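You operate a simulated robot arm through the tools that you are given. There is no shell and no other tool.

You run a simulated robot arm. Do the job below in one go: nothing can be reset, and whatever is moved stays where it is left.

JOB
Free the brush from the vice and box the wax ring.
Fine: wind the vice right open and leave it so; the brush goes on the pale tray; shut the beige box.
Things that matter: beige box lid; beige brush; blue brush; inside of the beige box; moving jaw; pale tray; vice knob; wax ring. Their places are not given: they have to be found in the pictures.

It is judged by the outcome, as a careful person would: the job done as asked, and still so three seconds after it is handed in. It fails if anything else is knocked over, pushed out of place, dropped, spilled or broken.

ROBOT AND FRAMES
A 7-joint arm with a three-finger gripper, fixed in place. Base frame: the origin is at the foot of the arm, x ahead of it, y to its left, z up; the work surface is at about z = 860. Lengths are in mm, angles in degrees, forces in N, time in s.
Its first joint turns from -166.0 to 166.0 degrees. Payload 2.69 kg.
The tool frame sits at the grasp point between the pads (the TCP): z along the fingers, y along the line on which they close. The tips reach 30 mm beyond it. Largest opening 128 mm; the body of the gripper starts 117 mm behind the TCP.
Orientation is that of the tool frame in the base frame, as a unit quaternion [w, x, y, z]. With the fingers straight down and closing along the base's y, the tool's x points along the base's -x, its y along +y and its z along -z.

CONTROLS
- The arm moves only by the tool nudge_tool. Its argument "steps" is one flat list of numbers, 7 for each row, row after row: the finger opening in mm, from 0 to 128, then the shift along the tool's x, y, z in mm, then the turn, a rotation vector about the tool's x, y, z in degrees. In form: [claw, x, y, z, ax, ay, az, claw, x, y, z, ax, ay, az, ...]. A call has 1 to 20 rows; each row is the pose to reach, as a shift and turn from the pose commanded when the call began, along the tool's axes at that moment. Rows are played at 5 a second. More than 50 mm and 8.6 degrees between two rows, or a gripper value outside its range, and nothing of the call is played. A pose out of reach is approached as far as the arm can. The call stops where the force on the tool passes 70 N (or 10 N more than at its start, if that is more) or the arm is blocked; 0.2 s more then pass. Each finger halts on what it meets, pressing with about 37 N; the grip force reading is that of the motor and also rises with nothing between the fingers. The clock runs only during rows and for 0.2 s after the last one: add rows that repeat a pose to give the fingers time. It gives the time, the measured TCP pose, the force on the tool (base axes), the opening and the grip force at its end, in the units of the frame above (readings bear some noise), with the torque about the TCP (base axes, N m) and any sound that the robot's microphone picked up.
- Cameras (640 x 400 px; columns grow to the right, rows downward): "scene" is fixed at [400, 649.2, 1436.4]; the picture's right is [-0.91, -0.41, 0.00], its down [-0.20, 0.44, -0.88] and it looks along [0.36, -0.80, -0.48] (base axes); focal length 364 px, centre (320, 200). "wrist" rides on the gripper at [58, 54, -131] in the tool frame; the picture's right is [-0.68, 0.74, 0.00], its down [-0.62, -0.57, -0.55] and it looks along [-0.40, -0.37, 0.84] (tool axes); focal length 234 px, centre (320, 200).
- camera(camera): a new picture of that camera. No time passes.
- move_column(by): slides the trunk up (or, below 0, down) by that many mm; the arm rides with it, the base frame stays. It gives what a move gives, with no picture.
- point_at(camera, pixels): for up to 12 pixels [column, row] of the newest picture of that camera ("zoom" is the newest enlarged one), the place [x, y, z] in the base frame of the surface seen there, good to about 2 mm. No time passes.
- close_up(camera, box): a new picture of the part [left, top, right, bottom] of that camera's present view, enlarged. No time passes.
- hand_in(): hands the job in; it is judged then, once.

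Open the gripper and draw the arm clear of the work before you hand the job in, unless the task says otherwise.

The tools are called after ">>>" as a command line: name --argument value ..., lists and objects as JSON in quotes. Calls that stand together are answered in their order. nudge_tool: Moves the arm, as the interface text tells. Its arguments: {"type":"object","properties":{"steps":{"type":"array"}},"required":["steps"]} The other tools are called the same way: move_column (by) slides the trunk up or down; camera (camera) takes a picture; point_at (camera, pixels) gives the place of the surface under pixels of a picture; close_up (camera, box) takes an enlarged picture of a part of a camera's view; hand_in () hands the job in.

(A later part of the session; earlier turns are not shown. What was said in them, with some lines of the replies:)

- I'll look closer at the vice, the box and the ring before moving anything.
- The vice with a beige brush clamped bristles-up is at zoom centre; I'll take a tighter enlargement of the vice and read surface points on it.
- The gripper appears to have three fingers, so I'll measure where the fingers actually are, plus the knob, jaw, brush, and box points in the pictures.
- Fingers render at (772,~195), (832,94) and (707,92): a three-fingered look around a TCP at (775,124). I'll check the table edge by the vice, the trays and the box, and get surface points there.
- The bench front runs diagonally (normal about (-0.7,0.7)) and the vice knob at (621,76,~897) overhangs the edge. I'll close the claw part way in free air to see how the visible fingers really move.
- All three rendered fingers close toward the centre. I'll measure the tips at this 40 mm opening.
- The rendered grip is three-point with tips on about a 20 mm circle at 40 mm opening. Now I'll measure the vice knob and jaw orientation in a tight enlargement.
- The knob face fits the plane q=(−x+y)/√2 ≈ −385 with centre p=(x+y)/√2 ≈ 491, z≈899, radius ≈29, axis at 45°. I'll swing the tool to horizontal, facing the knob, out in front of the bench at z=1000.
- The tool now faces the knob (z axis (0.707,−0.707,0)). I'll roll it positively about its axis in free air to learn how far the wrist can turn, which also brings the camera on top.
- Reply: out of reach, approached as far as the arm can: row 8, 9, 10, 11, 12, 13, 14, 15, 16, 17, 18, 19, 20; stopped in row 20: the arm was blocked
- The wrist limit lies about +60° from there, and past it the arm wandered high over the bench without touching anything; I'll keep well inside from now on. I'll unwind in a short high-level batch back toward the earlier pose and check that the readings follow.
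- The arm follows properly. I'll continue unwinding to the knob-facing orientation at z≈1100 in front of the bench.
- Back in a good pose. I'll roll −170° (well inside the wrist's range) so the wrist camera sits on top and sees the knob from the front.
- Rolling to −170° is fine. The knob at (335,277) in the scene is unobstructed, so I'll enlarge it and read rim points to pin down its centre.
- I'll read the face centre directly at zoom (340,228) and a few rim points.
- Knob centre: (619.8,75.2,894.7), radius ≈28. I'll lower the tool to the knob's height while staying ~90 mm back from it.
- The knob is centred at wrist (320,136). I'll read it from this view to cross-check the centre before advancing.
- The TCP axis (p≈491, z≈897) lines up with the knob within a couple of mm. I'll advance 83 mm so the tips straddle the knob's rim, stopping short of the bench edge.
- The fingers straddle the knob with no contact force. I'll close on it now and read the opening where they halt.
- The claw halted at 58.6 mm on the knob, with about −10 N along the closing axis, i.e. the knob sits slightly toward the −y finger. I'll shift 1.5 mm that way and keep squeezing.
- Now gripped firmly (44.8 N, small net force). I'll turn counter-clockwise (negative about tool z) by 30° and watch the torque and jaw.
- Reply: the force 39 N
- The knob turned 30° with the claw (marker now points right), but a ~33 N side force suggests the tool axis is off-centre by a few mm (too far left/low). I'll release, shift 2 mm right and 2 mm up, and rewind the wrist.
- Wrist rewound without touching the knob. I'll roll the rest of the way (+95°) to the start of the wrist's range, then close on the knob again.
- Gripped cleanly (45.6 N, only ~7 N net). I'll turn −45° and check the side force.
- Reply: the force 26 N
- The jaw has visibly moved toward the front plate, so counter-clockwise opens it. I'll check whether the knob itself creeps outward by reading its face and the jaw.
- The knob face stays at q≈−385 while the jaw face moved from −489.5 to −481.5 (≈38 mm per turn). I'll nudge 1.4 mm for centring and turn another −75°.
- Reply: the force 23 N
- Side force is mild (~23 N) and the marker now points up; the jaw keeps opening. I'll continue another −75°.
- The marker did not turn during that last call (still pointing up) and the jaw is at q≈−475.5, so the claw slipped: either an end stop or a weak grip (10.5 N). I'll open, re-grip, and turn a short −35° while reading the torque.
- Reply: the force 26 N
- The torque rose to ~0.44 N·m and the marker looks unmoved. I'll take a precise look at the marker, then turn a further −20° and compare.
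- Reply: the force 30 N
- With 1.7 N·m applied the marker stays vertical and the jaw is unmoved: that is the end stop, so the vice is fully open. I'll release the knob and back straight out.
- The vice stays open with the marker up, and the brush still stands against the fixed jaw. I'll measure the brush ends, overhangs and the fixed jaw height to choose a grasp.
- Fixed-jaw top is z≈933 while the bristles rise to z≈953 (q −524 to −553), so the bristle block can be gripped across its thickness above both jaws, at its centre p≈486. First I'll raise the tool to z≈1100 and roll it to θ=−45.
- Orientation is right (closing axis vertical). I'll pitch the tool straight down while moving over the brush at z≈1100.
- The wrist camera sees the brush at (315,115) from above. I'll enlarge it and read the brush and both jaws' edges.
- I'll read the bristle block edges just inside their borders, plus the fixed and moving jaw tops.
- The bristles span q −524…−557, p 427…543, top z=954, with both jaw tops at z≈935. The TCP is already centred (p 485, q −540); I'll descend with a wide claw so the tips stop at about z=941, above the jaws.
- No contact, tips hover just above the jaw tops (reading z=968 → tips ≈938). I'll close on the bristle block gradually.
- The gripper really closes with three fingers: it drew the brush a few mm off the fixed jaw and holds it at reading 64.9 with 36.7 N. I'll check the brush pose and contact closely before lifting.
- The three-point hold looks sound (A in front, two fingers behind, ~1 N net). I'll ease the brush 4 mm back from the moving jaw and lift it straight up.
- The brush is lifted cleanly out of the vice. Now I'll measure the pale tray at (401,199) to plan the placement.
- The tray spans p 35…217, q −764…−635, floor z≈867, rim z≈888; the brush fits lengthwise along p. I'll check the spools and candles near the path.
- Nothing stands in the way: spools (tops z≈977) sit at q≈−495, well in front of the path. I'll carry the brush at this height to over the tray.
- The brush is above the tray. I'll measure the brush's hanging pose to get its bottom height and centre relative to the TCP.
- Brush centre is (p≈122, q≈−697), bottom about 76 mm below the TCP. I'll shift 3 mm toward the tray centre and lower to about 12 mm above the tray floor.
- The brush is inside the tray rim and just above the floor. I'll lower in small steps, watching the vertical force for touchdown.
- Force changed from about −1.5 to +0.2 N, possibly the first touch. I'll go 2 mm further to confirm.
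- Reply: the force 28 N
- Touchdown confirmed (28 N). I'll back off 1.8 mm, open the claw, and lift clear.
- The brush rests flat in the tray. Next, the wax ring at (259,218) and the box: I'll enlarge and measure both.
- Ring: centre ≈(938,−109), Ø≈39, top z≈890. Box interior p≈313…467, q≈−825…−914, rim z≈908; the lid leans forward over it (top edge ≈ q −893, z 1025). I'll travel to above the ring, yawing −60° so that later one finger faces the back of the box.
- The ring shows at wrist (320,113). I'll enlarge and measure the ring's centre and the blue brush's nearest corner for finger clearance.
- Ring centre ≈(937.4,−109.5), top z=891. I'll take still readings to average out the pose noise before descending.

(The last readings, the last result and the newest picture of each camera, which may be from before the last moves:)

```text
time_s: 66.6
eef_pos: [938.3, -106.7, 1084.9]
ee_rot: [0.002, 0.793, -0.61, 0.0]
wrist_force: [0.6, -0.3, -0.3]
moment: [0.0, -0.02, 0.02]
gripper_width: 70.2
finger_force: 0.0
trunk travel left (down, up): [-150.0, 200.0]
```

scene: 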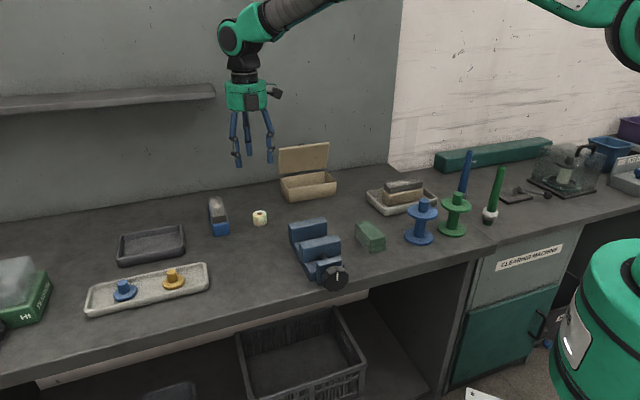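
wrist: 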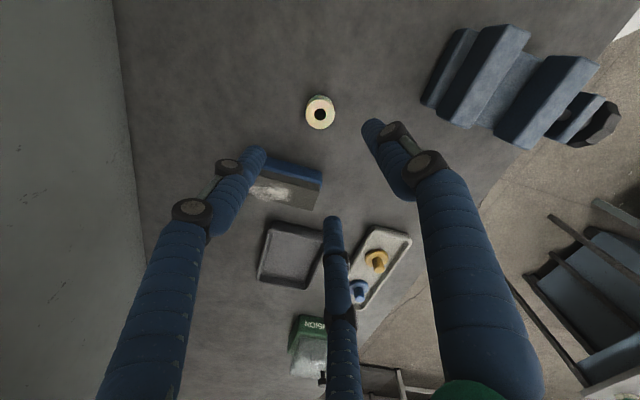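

The TCP averages (939.0,−106.0,1084.3). I'll correct by (−1.6,−3.5) mm and descend so the tips reach the ring's mid height (TCP z≈904).

>>> nudge_tool --steps '[70, 3, 2.4, 30, 0, 0, 0, 70, 3, 2.4, 65, 0, 0, 0, 70, 3, 2.4, 100, 0, 0, 0, 70, 3, 2.4, 130, 0, 0, 0, 70, 3, 2.4, 155, 0, 0, 0, 70, 3, 2.4, 172, 0, 0, 0, 70, 3, 2.4, 180, 0, 0, 0, 70, 3, 2.4, 180, 0, 0, 0]'

>>> close_up --camera "scene" --box '[215, 160, 305, 245]'

>>> camera --camera "wrist"

```text
time_s: 68.4
eef_pos: [938.4, -111.6, 906.5]
ee_rot: [0.003, 0.793, -0.61, 0.0]
wrist_force: [-0.2, 0.0, -1.1]
moment: [-0.01, -0.01, 0.02]
gripper_width: 70.1
finger_force: 0.1
trunk travel left (down, up): [-150.0, 200.0]
```

```text
4.71 times, centred on (260, 202) of scene
```

zoom: 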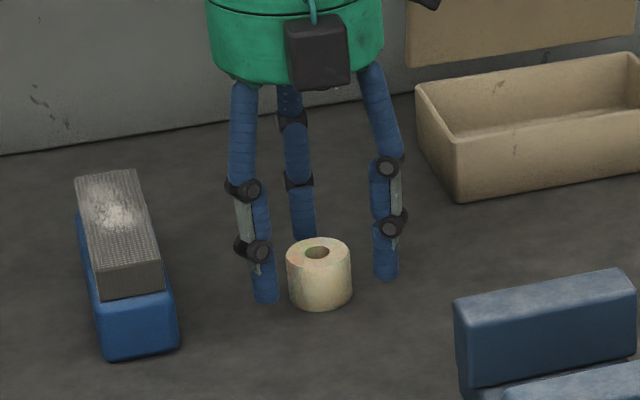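

```text
taken
```

wrist: 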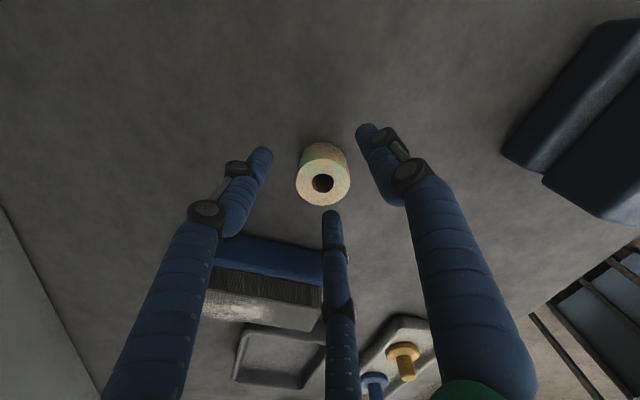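

The fingers surround the ring. I'll close on it gradually.

>>> nudge_tool --steps '[56, 0, 0, 0, 0, 0, 0, 48, 0, 0, 0, 0, 0, 0, 42, 0, 0, 0, 0, 0, 0, 38, 0, 0, 0, 0, 0, 0, 35, 0, 0, 0, 0, 0, 0, 35, 0, 0, 0, 0, 0, 0]'

>>> close_up --camera "scene" --box '[215, 160, 305, 245]'

```text
time_s: 69.8
eef_pos: [938.4, -111.5, 905.8]
ee_rot: [0.002, 0.793, -0.61, 0.0]
wrist_force: [-0.7, 0.6, 0.4]
moment: [0.01, -0.01, -0.03]
gripper_width: 37.2
finger_force: 37.2
trunk travel left (down, up): [-150.0, 200.0]
```

```text
4.71 times, centred on (260, 202) of scene
```

zoom: 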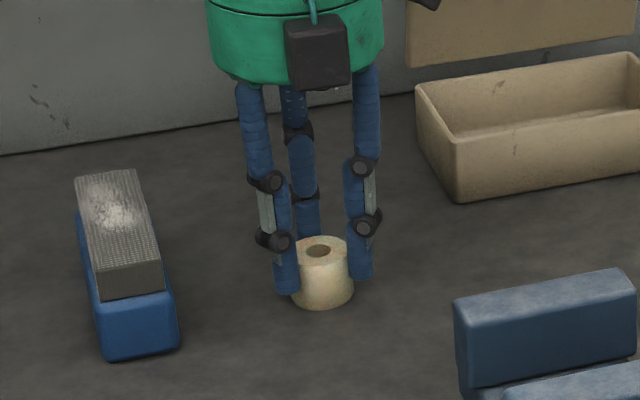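

The ring is held at 37.2 mm / 37 N. I'll lift it 185 mm and carry it to a point in front of the box, away from the lid.

>>> nudge_tool --steps '[35, 0, 0, -10, 0, 0, 0, 35, 0, 0, -40, 0, 0, 0, 35, 0, 0, -80, 0, 0, 0, 35, 0, 0, -120, 0, 0, 0, 35, 0, 0, -160, 0, 0, 0, 35, 0, 0, -185, 0, 0, 0, 35, 18.8, 26.6, -185, 0, 0, 0, 35, 37.5, 53.3, -185, 0, 0, 0, 35, 56.3, 79.9, -185, 0, 0, 0, 35, 75.1, 106.5, -185, 0, 0, 0, 35, 93.8, 133.2, -185, 0, 0, 0, 35, 112.6, 159.8, -185, 0, 0, 0, 35, 112.6, 159.8, -185, 0, 0, 0]'

>>> camera --camera "scene"

>>> camera --camera "wrist"

```text
time_s: 72.6
eef_pos: [814.1, -261.8, 1091.2]
ee_rot: [0.003, 0.794, -0.608, 0.0]
wrist_force: [-0.8, -1.3, -0.6]
moment: [0.06, -0.04, -0.01]
gripper_width: 37.1
finger_force: 37.1
trunk travel left (down, up): [-150.0, 200.0]
```

```text
taken
```

scene: 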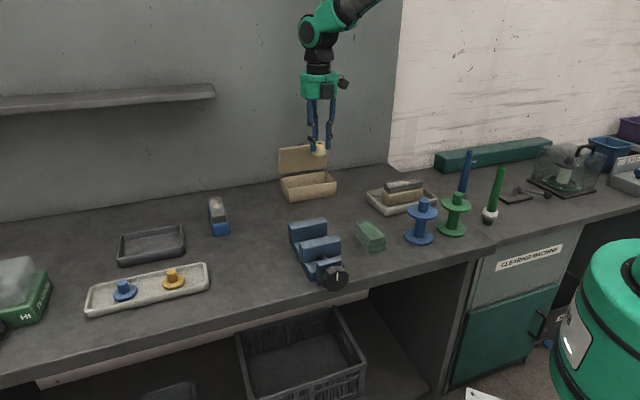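

```text
taken
```

wrist: 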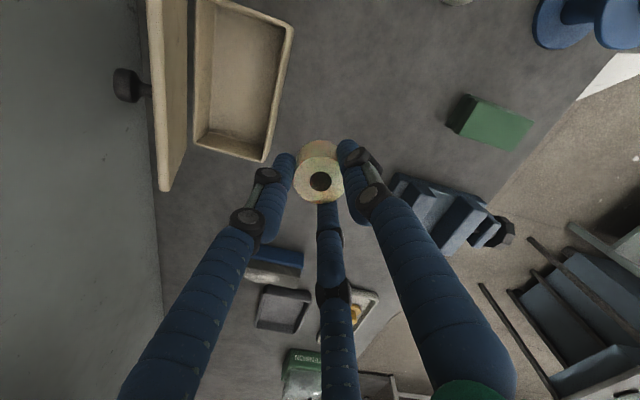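

The wrist view shows the box (235,80) and the lid edge-on (165,95) with its knob at (122,85). I'll measure the box interior, the lid's top edge and knob.

>>> close_up --camera "wrist" --box '[100, 0, 310, 200]'

>>> point_at --camera "zoom" --pixels '[[300, 150], [280, 60], [345, 250], [290, 270], [400, 90], [365, 290], [250, 200], [450, 150], [430, 60], [220, 100], [230, 300], [370, 310]]'

>>> point_at --camera "zoom" --pixels '[[165, 100], [185, 300], [155, 50], [175, 200], [120, 155], [140, 165], [200, 200], [190, 350], [210, 250], [168, 170], [190, 60], [258, 40]]'

```text
2.00 times, centred on (205, 100) of wrist
```

zoom: 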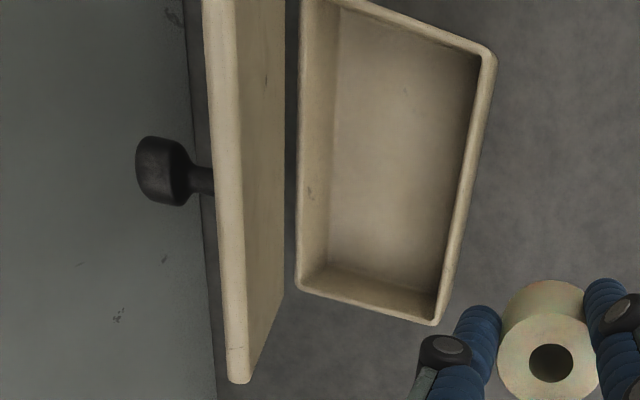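

```text
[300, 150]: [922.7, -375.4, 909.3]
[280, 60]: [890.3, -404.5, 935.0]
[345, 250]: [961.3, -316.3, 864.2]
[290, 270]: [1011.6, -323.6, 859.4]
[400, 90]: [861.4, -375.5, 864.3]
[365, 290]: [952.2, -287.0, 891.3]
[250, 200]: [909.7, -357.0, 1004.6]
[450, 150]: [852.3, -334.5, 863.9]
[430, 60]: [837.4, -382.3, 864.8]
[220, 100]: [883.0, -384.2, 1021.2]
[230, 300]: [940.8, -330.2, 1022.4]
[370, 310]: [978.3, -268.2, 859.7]
```

```text
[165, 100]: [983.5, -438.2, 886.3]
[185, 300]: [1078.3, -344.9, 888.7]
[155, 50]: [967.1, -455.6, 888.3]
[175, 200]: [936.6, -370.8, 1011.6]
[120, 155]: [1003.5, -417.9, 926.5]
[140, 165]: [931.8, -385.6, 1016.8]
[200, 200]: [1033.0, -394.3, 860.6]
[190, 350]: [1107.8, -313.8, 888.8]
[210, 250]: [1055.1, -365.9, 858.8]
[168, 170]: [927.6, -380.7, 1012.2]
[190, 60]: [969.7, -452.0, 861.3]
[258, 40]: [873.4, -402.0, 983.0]
```

Floor z≈864, back rim q≈−918, lid top edge z≈1022 at q≈−897, lid knob reaching q≈−935 at p≈390. I'll read the front wall and rim more closely.

>>> point_at --camera "zoom" --pixels '[[455, 150], [462, 160], [470, 150], [478, 120], [440, 290], [436, 318], [300, 283], [490, 60], [330, 150], [312, 150], [420, 310], [340, 30]]'

>>> point_at --camera "wrist" --pixels '[[320, 160], [320, 195], [305, 180], [335, 180], [320, 150], [290, 160], [345, 145]]'

>>> close_up --camera "scene" --box '[270, 90, 350, 205]'

```text
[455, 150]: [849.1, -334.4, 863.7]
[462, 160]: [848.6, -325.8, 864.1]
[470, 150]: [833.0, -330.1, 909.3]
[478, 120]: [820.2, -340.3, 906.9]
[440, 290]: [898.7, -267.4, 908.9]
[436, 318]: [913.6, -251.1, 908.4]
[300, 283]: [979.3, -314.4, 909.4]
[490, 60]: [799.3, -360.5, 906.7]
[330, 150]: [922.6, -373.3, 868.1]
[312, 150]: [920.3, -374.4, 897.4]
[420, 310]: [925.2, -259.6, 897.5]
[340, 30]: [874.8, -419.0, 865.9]
```

```text
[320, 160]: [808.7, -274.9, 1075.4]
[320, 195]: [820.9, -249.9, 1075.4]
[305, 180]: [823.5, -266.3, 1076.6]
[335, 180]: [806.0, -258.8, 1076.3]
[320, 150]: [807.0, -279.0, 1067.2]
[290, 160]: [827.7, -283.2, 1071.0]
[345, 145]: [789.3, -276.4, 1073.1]
```

```text
3.48 times, centred on (310, 148) of scene
```

zoom: 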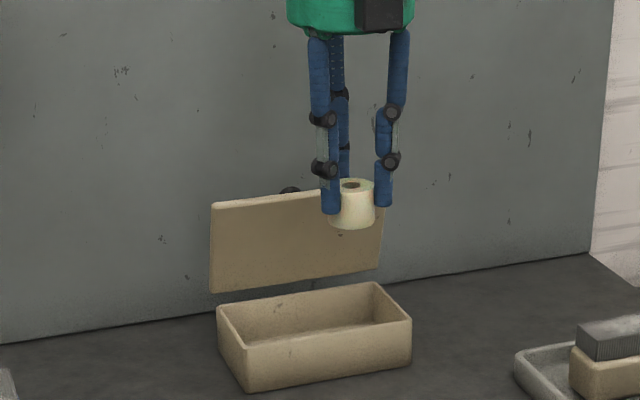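

Interior is q −828…−914, p 316…465, floor 864; the held ring's axis is at p≈390.6. I'll tilt the tool 17° (body leaning away from the lid) and come down to just above the rim in front of the lid.

>>> nudge_tool --steps '[35, 8.7, -5, 0, 2.83, 4.91, 0, 35, 17.3, -10, 0, 5.67, 9.81, 0, 35, 26, -15, 0, 8.5, 14.72, 0, 35, 34.6, -20, 25, 8.5, 14.72, 0, 35, 43.3, -25, 50, 8.5, 14.72, 0, 35, 52, -30, 75, 8.5, 14.72, 0, 35, 60.6, -35, 101, 8.5, 14.72, 0, 35, 60.6, -35, 101, 8.5, 14.72, 0]'

>>> camera --camera "wrist"

>>> close_up --camera "scene" --box '[260, 80, 360, 205]'

```text
time_s: 74.4
eef_pos: [862.3, -307.6, 990.3]
ee_rot: [0.022, 0.785, -0.602, 0.145]
wrist_force: [1.0, -0.2, -0.7]
moment: [0.03, 0.03, -0.02]
gripper_width: 37.2
finger_force: 36.7
trunk travel left (down, up): [-150.0, 200.0]
```

```text
taken
```

wrist: 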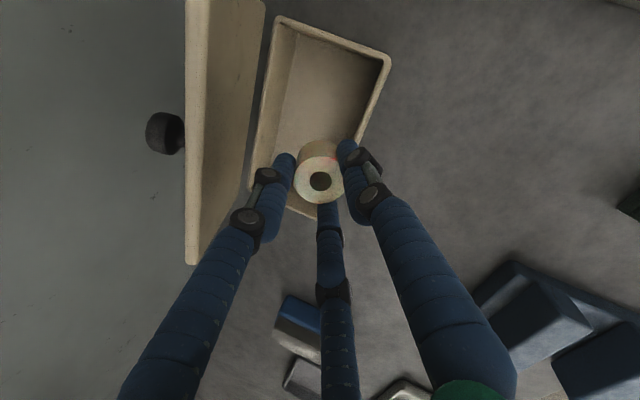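

```text
3.20 times, centred on (310, 142) of scene
```

zoom: 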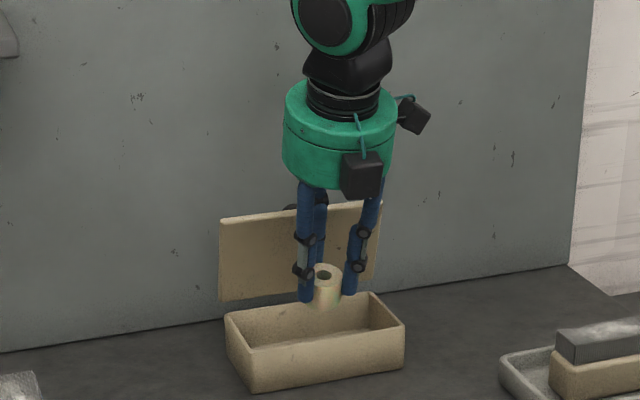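

Tilt is 17° toward the back and the ring hangs in front of the lid above the opening. I'll move back over the box centre and down so the ring enters the box, still ~15 mm above the floor.

>>> nudge_tool --steps '[35, 8.2, -4.8, 16, 0, 0, 0, 35, 16.4, -9.7, 31.9, 0, 0, 0, 35, 14, -8.3, 43.3, 0, 0, 0, 35, 11.6, -7, 54.6, 0, 0, 0, 35, 9.2, -5.7, 66, 0, 0, 0, 35, 9.2, -5.7, 66, 0, 0, 0]'

>>> camera --camera "wrist"

>>> close_up --camera "scene" --box '[260, 100, 360, 210]'

```text
time_s: 75.8
eef_pos: [883.6, -330.2, 932.0]
ee_rot: [0.022, 0.784, -0.602, 0.147]
wrist_force: [-0.4, 0.4, -1.9]
moment: [-0.03, 0.03, -0.02]
gripper_width: 37.1
finger_force: 37.3
trunk travel left (down, up): [-150.0, 200.0]
```

```text
taken
```

wrist: 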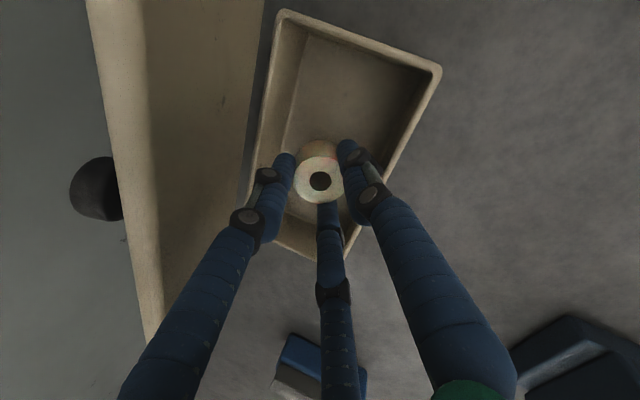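

```text
3.64 times, centred on (310, 155) of scene
```

zoom: 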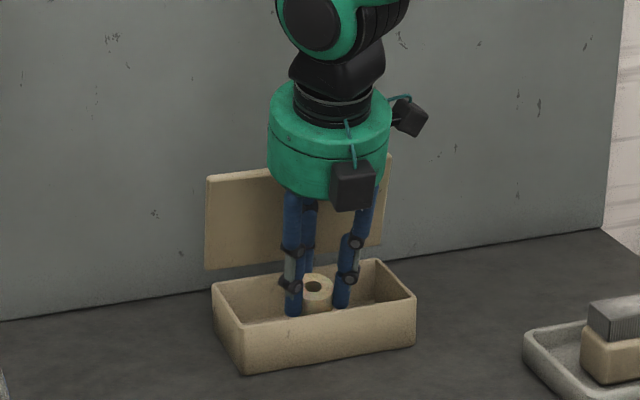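

The ring is inside the box with no contact. I'll lower 12 mm more, then creep down until it touches the floor.

>>> nudge_tool --steps '[35, -1.5, 0.8, 5.7, 0, 0, 0, 35, -3, 1.7, 11.5, 0, 0, 0, 35, -3, 1.7, 11.5, 0, 0, 0]'

>>> nudge_tool --steps '[35, -0.5, 0.3, 1.9, 0, 0, 0, 35, -0.8, 0.4, 2.9, 0, 0, 0, 35, -0.8, 0.4, 2.9, 0, 0, 0]'

>>> close_up --camera "wrist" --box '[200, 80, 440, 300]'

```text
time_s: 76.6
eef_pos: [883.2, -330.7, 920.0]
ee_rot: [0.023, 0.784, -0.603, 0.146]
wrist_force: [-0.3, -0.9, 0.0]
moment: [0.01, -0.02, 0.0]
gripper_width: 37.3
finger_force: 37.4
trunk travel left (down, up): [-150.0, 200.0]
```

```text
time_s: 77.4
eef_pos: [883.0, -330.3, 916.6]
ee_rot: [0.022, 0.784, -0.602, 0.147]
wrist_force: [0.4, 0.6, 0.5]
moment: [0.02, -0.01, -0.02]
gripper_width: 37.0
finger_force: 37.3
trunk travel left (down, up): [-150.0, 200.0]
```

```text
1.82 times, centred on (320, 190) of wrist
```

zoom: 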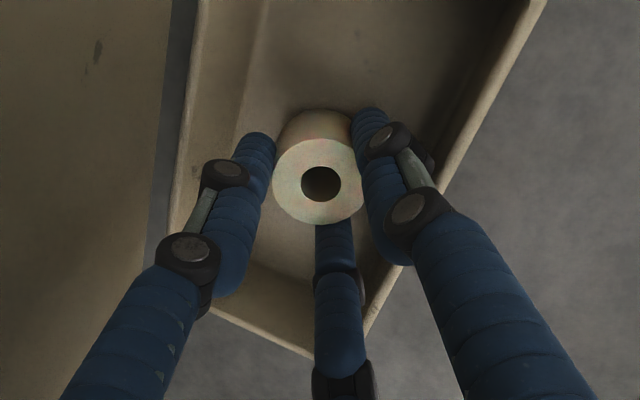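

Very close to the floor now (expected contact near z≈915). I'll creep 2 mm further.

>>> nudge_tool --steps '[35, -0.3, 0.1, 1, 0, 0, 0, 35, -0.5, 0.3, 1.9, 0, 0, 0, 35, -0.5, 0.3, 1.9, 0, 0, 0]'

```text
time_s: 78.2
eef_pos: [885.5, -330.7, 915.1]
ee_rot: [0.021, 0.785, -0.601, 0.148]
wrist_force: [-0.2, 0.6, 7.5]
moment: [0.06, 0.07, 0.0]
gripper_width: 37.3
finger_force: 37.8
trunk travel left (down, up): [-150.0, 200.0]
```

Light contact (7.5 N) with the floor. I'll open slowly so the ring settles flat.

>>> nudge_tool --steps '[37, 0, 0, 0, 0, 0, 0, 38, 0, 0, 0, 0, 0, 0, 39, 0, 0, 0, 0, 0, 0, 40, 0, 0, 0, 0, 0, 0, 42, 0, 0, 0, 0, 0, 0, 44, 0, 0, 0, 0, 0, 0, 46, 0, 0, 0, 0, 0, 0, 48, 0, 0, 0, 0, 0, 0, 48, 0, 0, 0, 0, 0, 0]'

>>> close_up --camera "wrist" --box '[200, 80, 440, 300]'

>>> close_up --camera "scene" --box '[260, 100, 360, 210]'

```text
time_s: 80.2
eef_pos: [882.7, -330.3, 914.0]
ee_rot: [0.022, 0.785, -0.602, 0.147]
wrist_force: [-0.6, -0.3, 0.3]
moment: [-0.01, 0.0, 0.02]
gripper_width: 48.2
finger_force: 0.1
trunk travel left (down, up): [-150.0, 200.0]
```

```text
1.82 times, centred on (320, 190) of wrist
```

zoom: 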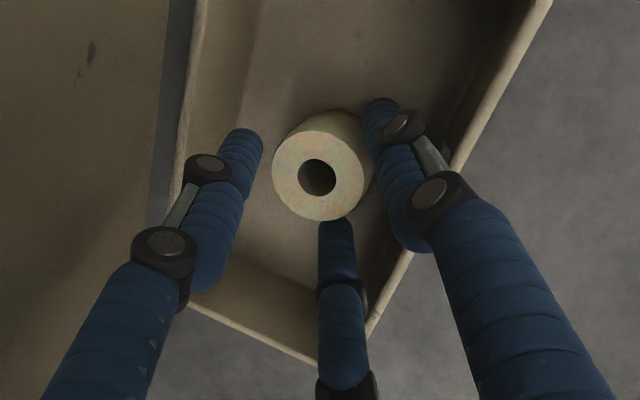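

```text
3.64 times, centred on (310, 155) of scene
```

zoom: 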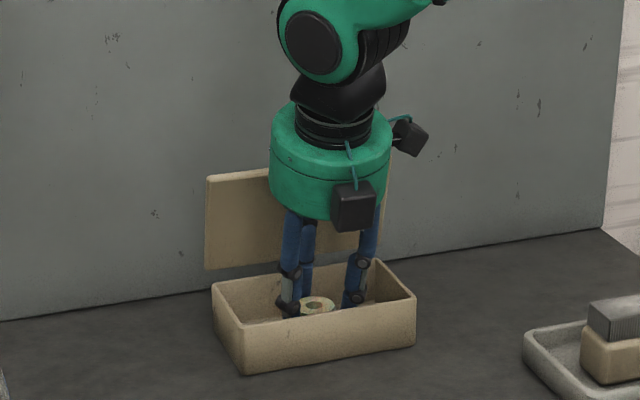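

The ring is released on the floor of the box. I'll retract along the tool axis, slowly at first.

>>> nudge_tool --steps '[50, 0, 0, -8, 0, 0, 0, 50, 0, 0, -18, 0, 0, 0, 50, 0, 0, -30, 0, 0, 0, 50, 0, 0, -50, 0, 0, 0, 50, 0, 0, -80, 0, 0, 0, 50, 0, 0, -115, 0, 0, 0, 50, 0, 0, -150, 0, 0, 0, 50, 0, 0, -180, 0, 0, 0, 50, 0, 0, -180, 0, 0, 0]'

>>> camera --camera "wrist"

>>> close_up --camera "scene" --box '[260, 100, 360, 210]'

```text
time_s: 82.2
eef_pos: [845.4, -289.8, 1084.4]
ee_rot: [0.021, 0.785, -0.601, 0.148]
wrist_force: [-0.1, -0.4, 0.7]
moment: [0.02, -0.01, -0.01]
gripper_width: 50.3
finger_force: 0.1
trunk travel left (down, up): [-150.0, 200.0]
```

```text
taken
```

wrist: 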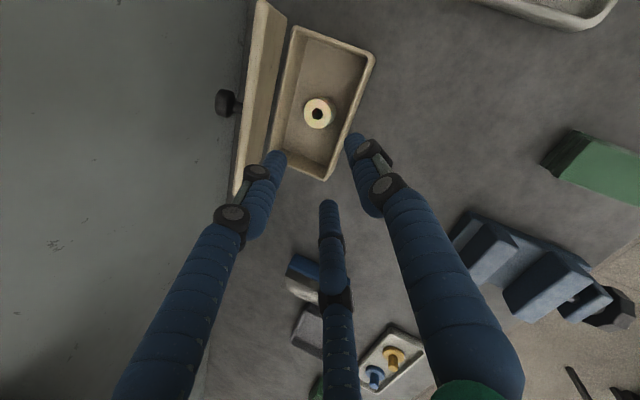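

```text
3.64 times, centred on (310, 155) of scene
```

zoom: 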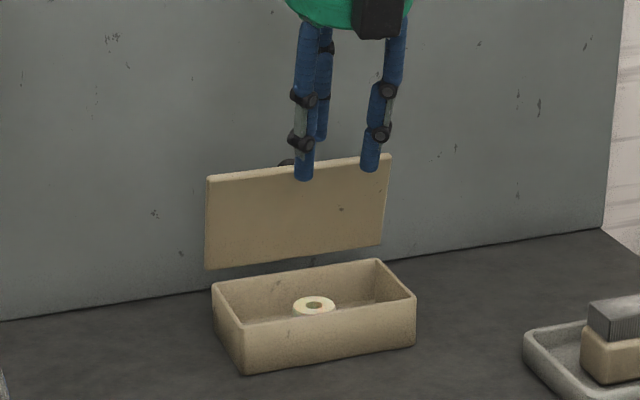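

The ring sits flat in the box. To shut the lid I'll close the fingers to a bundle and pass it, still tilted (nearly parallel to the lid), over the lid's top edge at p≈345 — clear of the lid knob at p≈390 — to a spot behind the lid.

>>> nudge_tool --steps '[25, 13.2, 20.1, -4.6, 0, 0, 0, 0, 26.5, 40.2, -9.3, 0, 0, 0, 0, 48.4, 27.6, -1.6, 0, 0, 0, 0, 70.3, 14.9, 6, 0, 0, 0, 0, 92.1, 2.3, 13.7, 0, 0, 0, 0, 114, -10.4, 21.3, 0, 0, 0, 0, 135.9, -23, 29, 0, 0, 0, 0, 135.9, -23, 29, 0, 0, 0]'

>>> camera --camera "wrist"

>>> close_up --camera "scene" --box '[260, 60, 360, 210]'

```text
time_s: 84.0
eef_pos: [906.6, -418.9, 1095.1]
ee_rot: [0.02, 0.785, -0.602, 0.147]
wrist_force: [-0.6, -0.4, 0.4]
moment: [0.03, 0.01, -0.02]
gripper_width: 2.1
finger_force: 31.6
trunk travel left (down, up): [-150.0, 200.0]
```

```text
taken
```

wrist: 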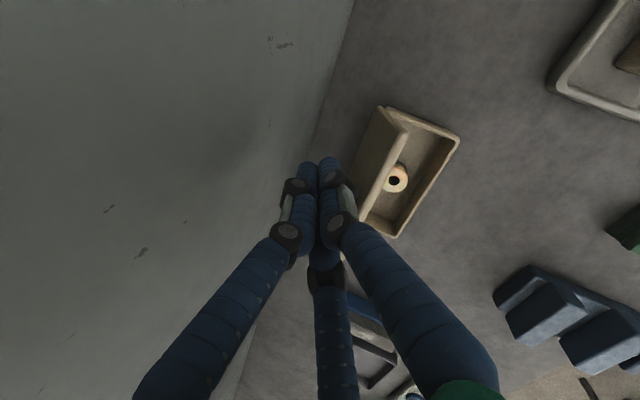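

```text
2.67 times, centred on (310, 135) of scene
```

zoom: 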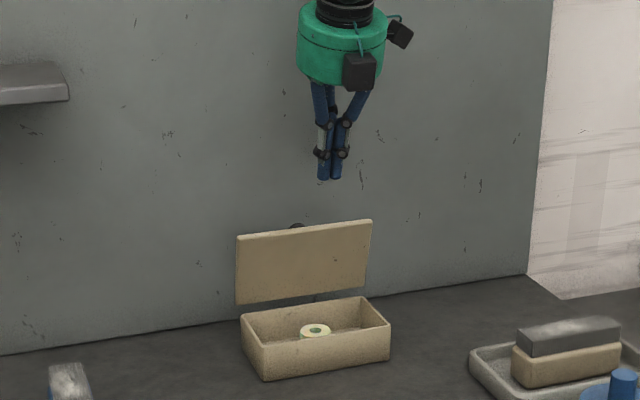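

In position behind the lid plane (p≈345, q≈−937) with reach to spare. I'll lower the bundle behind the lid to tip z≈1000.

>>> nudge_tool --steps '[0, -6.8, 3.8, 20, 0, 0, 0, 0, -13.6, 7.6, 40, 0, 0, 0, 0, -20.4, 11.4, 59.8, 0, 0, 0, 0, -20.4, 11.4, 59.8, 0, 0, 0]'

>>> camera --camera "wrist"

>>> close_up --camera "scene" --box '[260, 60, 360, 210]'

```text
time_s: 85.0
eef_pos: [904.3, -418.2, 1030.7]
ee_rot: [0.023, 0.784, -0.602, 0.148]
wrist_force: [0.4, 0.5, -0.3]
moment: [0.0, 0.02, 0.01]
gripper_width: 2.2
finger_force: 32.1
trunk travel left (down, up): [-150.0, 200.0]
```

```text
taken
```

wrist: 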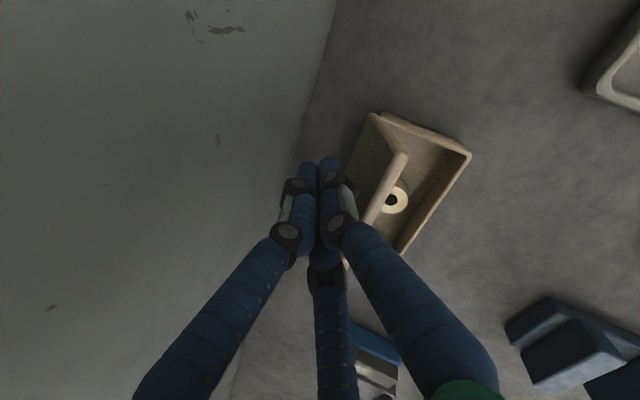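

```text
2.67 times, centred on (310, 135) of scene
```

zoom: 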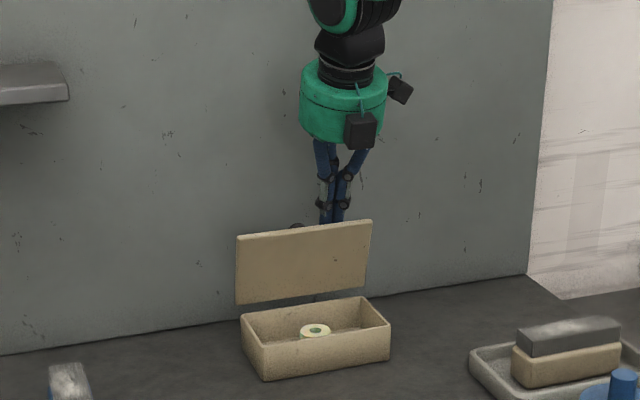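

The bundle's tips are behind the lid. I'll pull forward along an arc about the hinge, first small portion, and watch the force.

>>> nudge_tool --steps '[0, -11.2, 6.4, -3.7, 0, 0, 0, 0, -19.2, 11.1, -6.6, 0, 0, 0, 0, -27.4, 15.8, -8.7, 0, 0, 0, 0, -35.9, 20.7, -9.6, 0, 0, 0, 0, -35.9, 20.7, -9.6, 0, 0, 0]'

>>> close_up --camera "scene" --box '[260, 60, 360, 210]'

>>> camera --camera "wrist"

```text
time_s: 86.2
eef_pos: [873.3, -386.2, 1029.1]
ee_rot: [0.022, 0.785, -0.602, 0.147]
wrist_force: [0.4, 0.6, 0.4]
moment: [0.0, -0.02, -0.02]
gripper_width: 2.2
finger_force: 31.0
trunk travel left (down, up): [-150.0, 200.0]
```

```text
2.67 times, centred on (310, 135) of scene
```

zoom: 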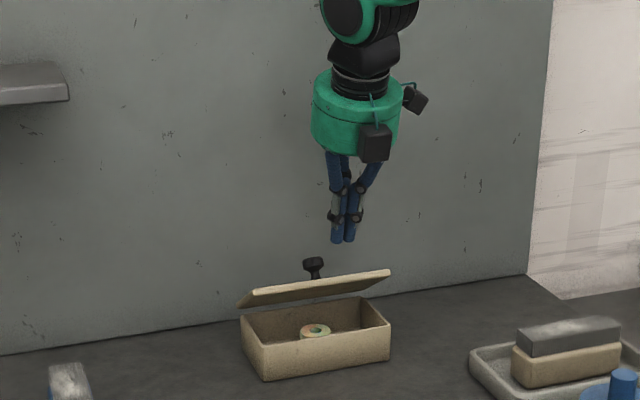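

```text
taken
```

wrist: 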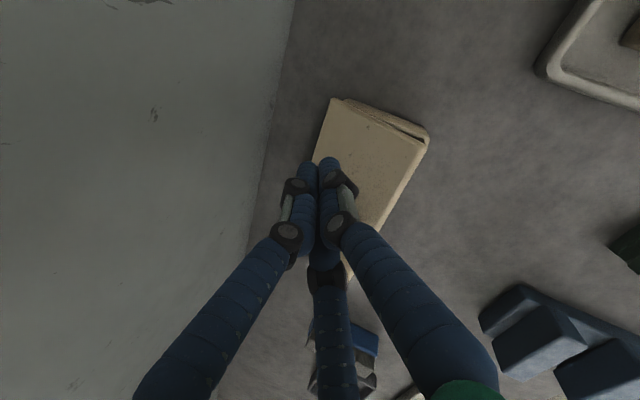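

The lid swung forward and is now nearly closed with no load on the tool. I'll hold still for a second and see whether it finishes closing by itself.

>>> nudge_tool --steps '[0, 0, 0, 0, 0, 0, 0, 0, 0, 0, 0, 0, 0, 0, 0, 0, 0, 0, 0, 0, 0, 0, 0, 0, 0, 0, 0, 0]'

>>> close_up --camera "scene" --box '[260, 100, 360, 210]'

>>> close_up --camera "wrist" --box '[280, 60, 460, 300]'

```text
time_s: 87.2
eef_pos: [873.0, -387.6, 1028.5]
ee_rot: [0.021, 0.785, -0.602, 0.148]
wrist_force: [0.2, 0.0, -0.6]
moment: [-0.04, -0.01, 0.01]
gripper_width: 1.9
finger_force: 31.4
trunk travel left (down, up): [-150.0, 200.0]
```

```text
3.64 times, centred on (310, 155) of scene
```

zoom: 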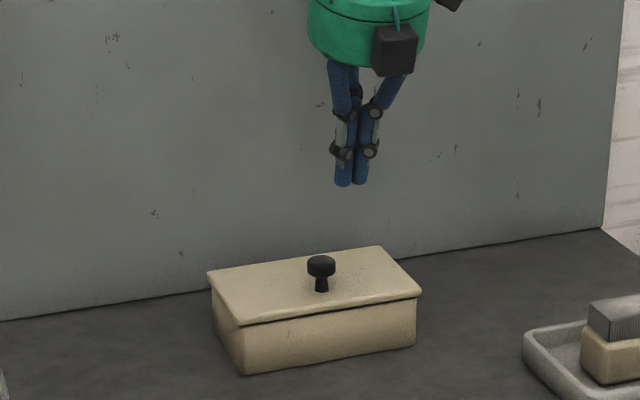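

```text
1.67 times, centred on (370, 180) of wrist
```

zoom: 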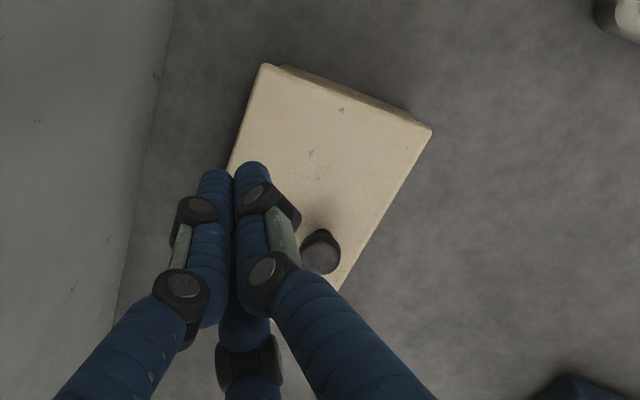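

The lid has closed by itself. I'll check it is flush all round by reading heights on its top and seam.

>>> point_at --camera "zoom" --pixels '[[270, 90], [400, 140], [350, 180], [300, 120], [330, 110], [260, 130], [380, 200], [290, 170], [420, 130]]'

>>> close_up --camera "scene" --box '[308, 160, 342, 205]'

>>> close_up --camera "scene" --box '[275, 160, 345, 210]'

>>> point_at --camera "zoom" --pixels '[[130, 210], [250, 255], [470, 225], [400, 170], [300, 220], [200, 240], [400, 230], [140, 225], [180, 280], [500, 250], [230, 290], [400, 260]]'

```text
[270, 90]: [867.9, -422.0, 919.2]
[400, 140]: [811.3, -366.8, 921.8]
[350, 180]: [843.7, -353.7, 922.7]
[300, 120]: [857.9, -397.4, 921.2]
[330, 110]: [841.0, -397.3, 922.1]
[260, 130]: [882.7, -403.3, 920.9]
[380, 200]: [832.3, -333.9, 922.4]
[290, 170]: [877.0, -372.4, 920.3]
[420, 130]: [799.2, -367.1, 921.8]
```

```text
8.89 times, centred on (325, 182) of scene
```

zoom: 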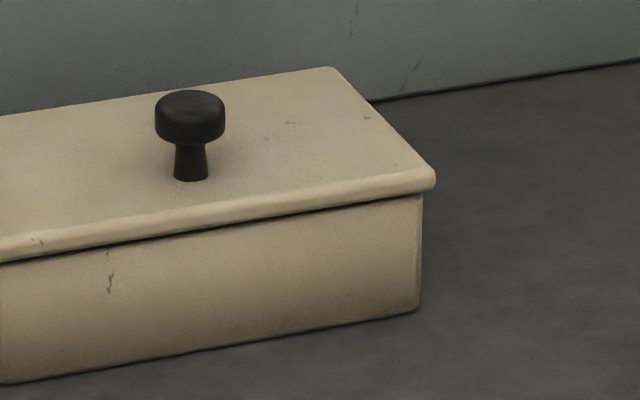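

```text
8.00 times, centred on (310, 185) of scene
```

zoom: 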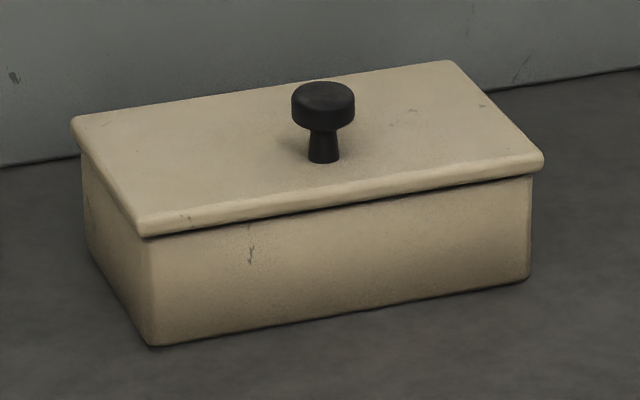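

```text
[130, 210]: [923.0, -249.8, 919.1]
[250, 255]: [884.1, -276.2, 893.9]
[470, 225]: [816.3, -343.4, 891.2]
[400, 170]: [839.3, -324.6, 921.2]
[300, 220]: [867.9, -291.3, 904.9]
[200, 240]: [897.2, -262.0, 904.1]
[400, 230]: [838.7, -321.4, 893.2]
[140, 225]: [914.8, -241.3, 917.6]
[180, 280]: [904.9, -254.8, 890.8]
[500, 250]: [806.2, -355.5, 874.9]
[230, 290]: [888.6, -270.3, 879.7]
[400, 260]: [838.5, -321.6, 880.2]
```

Lid heights read 919–922 all over, so it looks flush to within noise. To be sure it is fully shut I'll press very lightly on its front part at p≈345, away from its knob; first move to ~9 mm above.

>>> nudge_tool --steps '[0, -31, 17.7, 10, 0, 0, 0, 0, -50, 28.5, 28, 0, 0, 0, 0, -62.1, 35.4, 46.3, 0, 0, 0, 0, -62.1, 35.4, 46.3, 0, 0, 0]'

>>> close_up --camera "scene" --box '[260, 100, 360, 210]'

```text
time_s: 88.2
eef_pos: [836.5, -350.6, 963.5]
ee_rot: [0.023, 0.784, -0.603, 0.147]
wrist_force: [0.0, 0.0, -0.3]
moment: [-0.03, 0.02, -0.03]
gripper_width: 2.0
finger_force: 31.2
trunk travel left (down, up): [-150.0, 200.0]
```

```text
3.64 times, centred on (310, 155) of scene
```

zoom: 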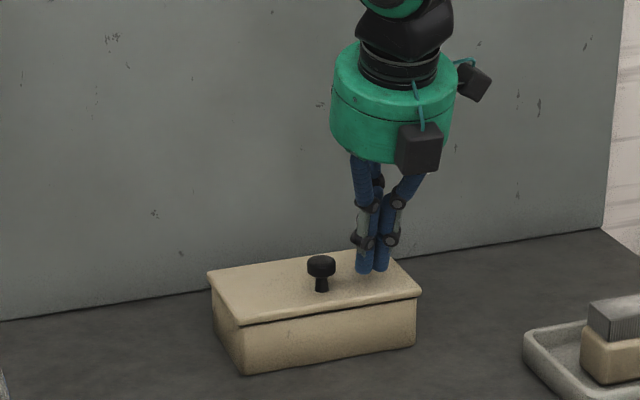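

The tips hover just above the lid right of its knob. I'll creep down in small vertical steps until a light contact force appears.

>>> nudge_tool --steps '[0, -0.8, 0.4, 2.9, 0, 0, 0, 0, -1.5, 0.8, 5.7, 0, 0, 0, 0, -1.5, 0.8, 5.7, 0, 0, 0]'

>>> nudge_tool --steps '[0, -0.4, 0.2, 1.4, 0, 0, 0, 0, -0.8, 0.4, 2.9, 0, 0, 0, 0, -0.8, 0.4, 2.9, 0, 0, 0]'

```text
time_s: 89.0
eef_pos: [834.7, -348.9, 956.5]
ee_rot: [0.022, 0.785, -0.602, 0.147]
wrist_force: [-0.4, 0.3, -0.1]
moment: [0.0, -0.04, 0.02]
gripper_width: 2.2
finger_force: 31.5
trunk travel left (down, up): [-150.0, 200.0]
```

```text
time_s: 89.8
eef_pos: [834.2, -348.6, 953.3]
ee_rot: [0.023, 0.784, -0.603, 0.146]
wrist_force: [-0.1, 0.9, 0.5]
moment: [-0.02, 0.02, 0.01]
gripper_width: 2.2
finger_force: 31.1
trunk travel left (down, up): [-150.0, 200.0]
```

No contact yet at z=953. I'll go down 2 mm more, then another 1.5 mm.

>>> nudge_tool --steps '[0, -0.3, 0.1, 1, 0, 0, 0, 0, -0.5, 0.3, 1.9, 0, 0, 0, 0, -0.5, 0.3, 1.9, 0, 0, 0]'

>>> nudge_tool --steps '[0, -0.2, 0.1, 0.8, 0, 0, 0, 0, -0.4, 0.2, 1.4, 0, 0, 0, 0, -0.4, 0.2, 1.4, 0, 0, 0]'

```text
time_s: 90.6
eef_pos: [834.5, -349.1, 951.5]
ee_rot: [0.022, 0.785, -0.602, 0.147]
wrist_force: [-1.5, -0.6, -0.4]
moment: [-0.03, -0.02, 0.01]
gripper_width: 2.2
finger_force: 31.1
trunk travel left (down, up): [-150.0, 200.0]
```

```text
time_s: 91.4
eef_pos: [835.5, -347.7, 951.0]
ee_rot: [0.022, 0.785, -0.602, 0.147]
wrist_force: [-0.4, 1.2, 2.5]
moment: [0.04, 0.01, -0.01]
gripper_width: 2.3
finger_force: 31.3
trunk travel left (down, up): [-150.0, 200.0]
```

First touch (2.5 N). One more millimetre to confirm the lid is hard down on the rim.

>>> nudge_tool --steps '[0, -0.15, 0.05, 0.5, 0, 0, 0, 0, -0.3, 0.1, 1, 0, 0, 0, 0, -0.3, 0.1, 1, 0, 0, 0]'

```text
time_s: 92.2
eef_pos: [835.2, -349.3, 950.6]
ee_rot: [0.022, 0.785, -0.602, 0.147]
wrist_force: [0.1, 1.9, 9.3]
moment: [0.09, -0.05, 0.0]
gripper_width: 6.0
finger_force: 31.2
trunk travel left (down, up): [-150.0, 200.0]
```

The lid resists firmly (9 N), so it is shut. I'll retreat up and forward, and open the claw once clear.

>>> nudge_tool --steps '[0, 0, 0, -5, 0, 0, 0, 0, 0, 0, -20, 0, 0, 0, 0, 0, 0, -50, 0, 0, 0, 0, 0, 0, -90, 0, 0, 0, 0, 0, 0, -130, 0, 0, 0, 0, 0, 0, -170, 0, 0, 0, 40, 0, 0, -205, 0, 0, 0, 80, 0, 0, -205, 0, 0, 0, 80, 0, 0, -205, 0, 0, 0]'

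>>> camera --camera "scene"

>>> camera --camera "wrist"

```text
time_s: 94.2
eef_pos: [793.6, -301.3, 1145.4]
ee_rot: [0.021, 0.785, -0.602, 0.146]
wrist_force: [0.3, 0.0, -0.1]
moment: [-0.02, 0.03, 0.02]
gripper_width: 80.0
finger_force: 0.1
trunk travel left (down, up): [-150.0, 200.0]
```

```text
taken
```

scene: 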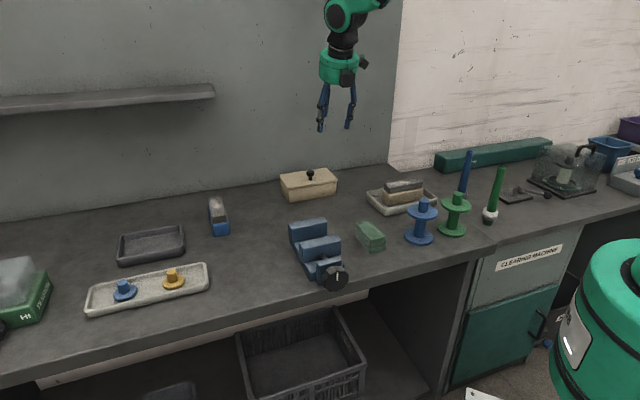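

```text
taken
```

wrist: 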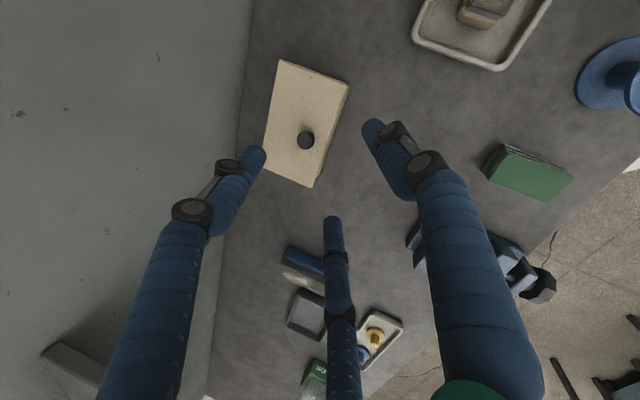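

Everything looks in place. I'll do a final close check of the vice, the tray and the surroundings.

>>> close_up --camera "scene" --box '[275, 205, 395, 300]'

>>> close_up --camera "scene" --box '[355, 165, 450, 230]'

>>> close_up --camera "scene" --box '[318, 262, 352, 296]'

```text
4.21 times, centred on (335, 252) of scene
```

zoom: 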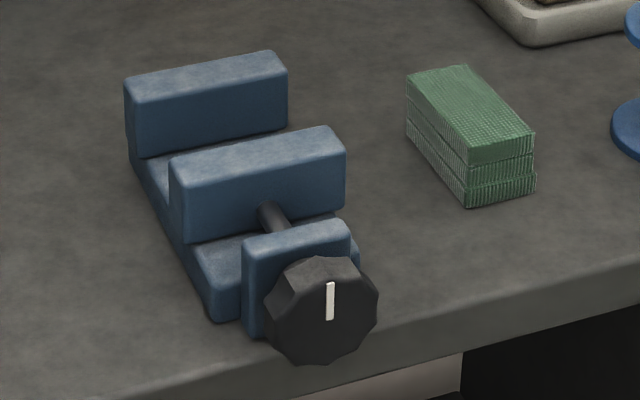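

```text
6.15 times, centred on (402, 198) of scene
```

zoom: 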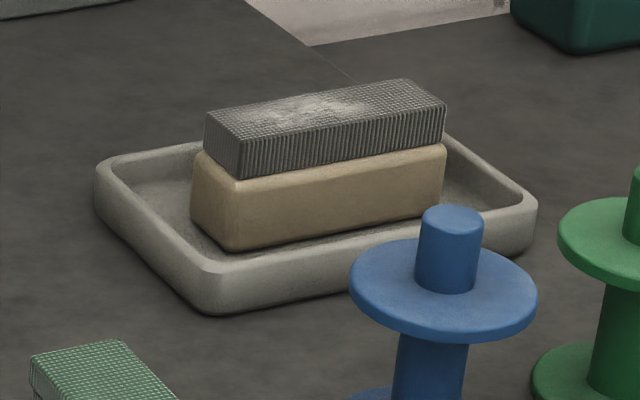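

```text
11.76 times, centred on (335, 279) of scene
```

zoom: 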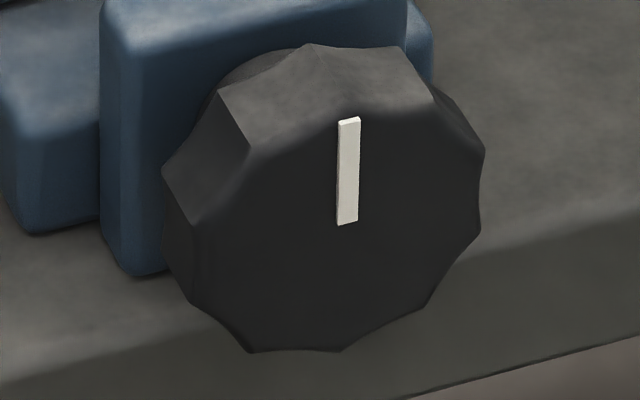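

The marker is vertical at the end stop, the brush stands in the tray, and the box is shut with nothing else disturbed. I'll raise the opened claw a little further clear and then hand in.

>>> nudge_tool --steps '[100, 0, 0, -30, 0, 0, 0, 110, 0, 0, -60, 0, 0, 0, 110, 0, 0, -90, 0, 0, 0, 110, 0, 0, -90, 0, 0, 0]'

>>> camera --camera "scene"

```text
time_s: 95.2
eef_pos: [773.5, -285.5, 1232.7]
ee_rot: [0.022, 0.784, -0.602, 0.146]
wrist_force: [0.2, -0.3, 0.2]
moment: [-0.01, -0.02, 0.01]
gripper_width: 109.8
finger_force: 0.0
trunk travel left (down, up): [-150.0, 200.0]
```

```text
taken
```

scene: 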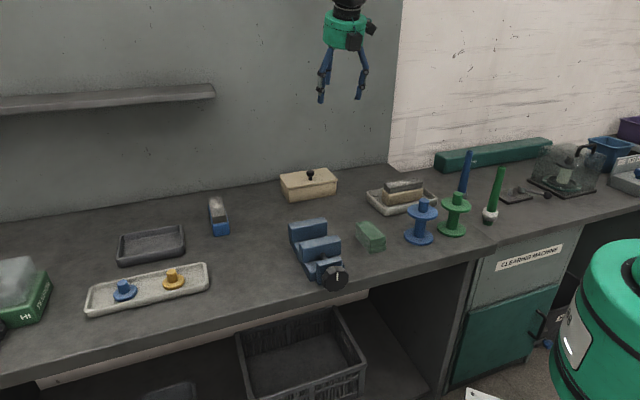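

The picture shows the vice open and empty, the beige brush on the pale tray (402,197), the box shut (308,184), and the arm clear with the claw open. Handing in.

>>> hand_in

```text
The job is handed in.
```

The job is done and handed in; I haven't seen the judge's result.

- **Vice:** it is wound open to its stop. The knob turned about 135° counter-clockwise and would go no further under extra torque. The jaw moved about 14 mm and stays open.
- **Brush:** the beige brush stands upright on the pale tray. I took that to be the empty one on the right, not the similar tray holding the two pegs.
- **Wax ring:** it sits flat inside the beige box.
- **Lid:** it swung shut after a push from behind. I then pressed it lightly, and it was hard down on the rim.

Early on, while I was testing how far the wrist turns, it passed its limit and the arm swung up over the bench. It touched nothing, and I kept inside that limit afterwards. The final picture shows nothing else knocked or moved, with the claw open and the arm clear.
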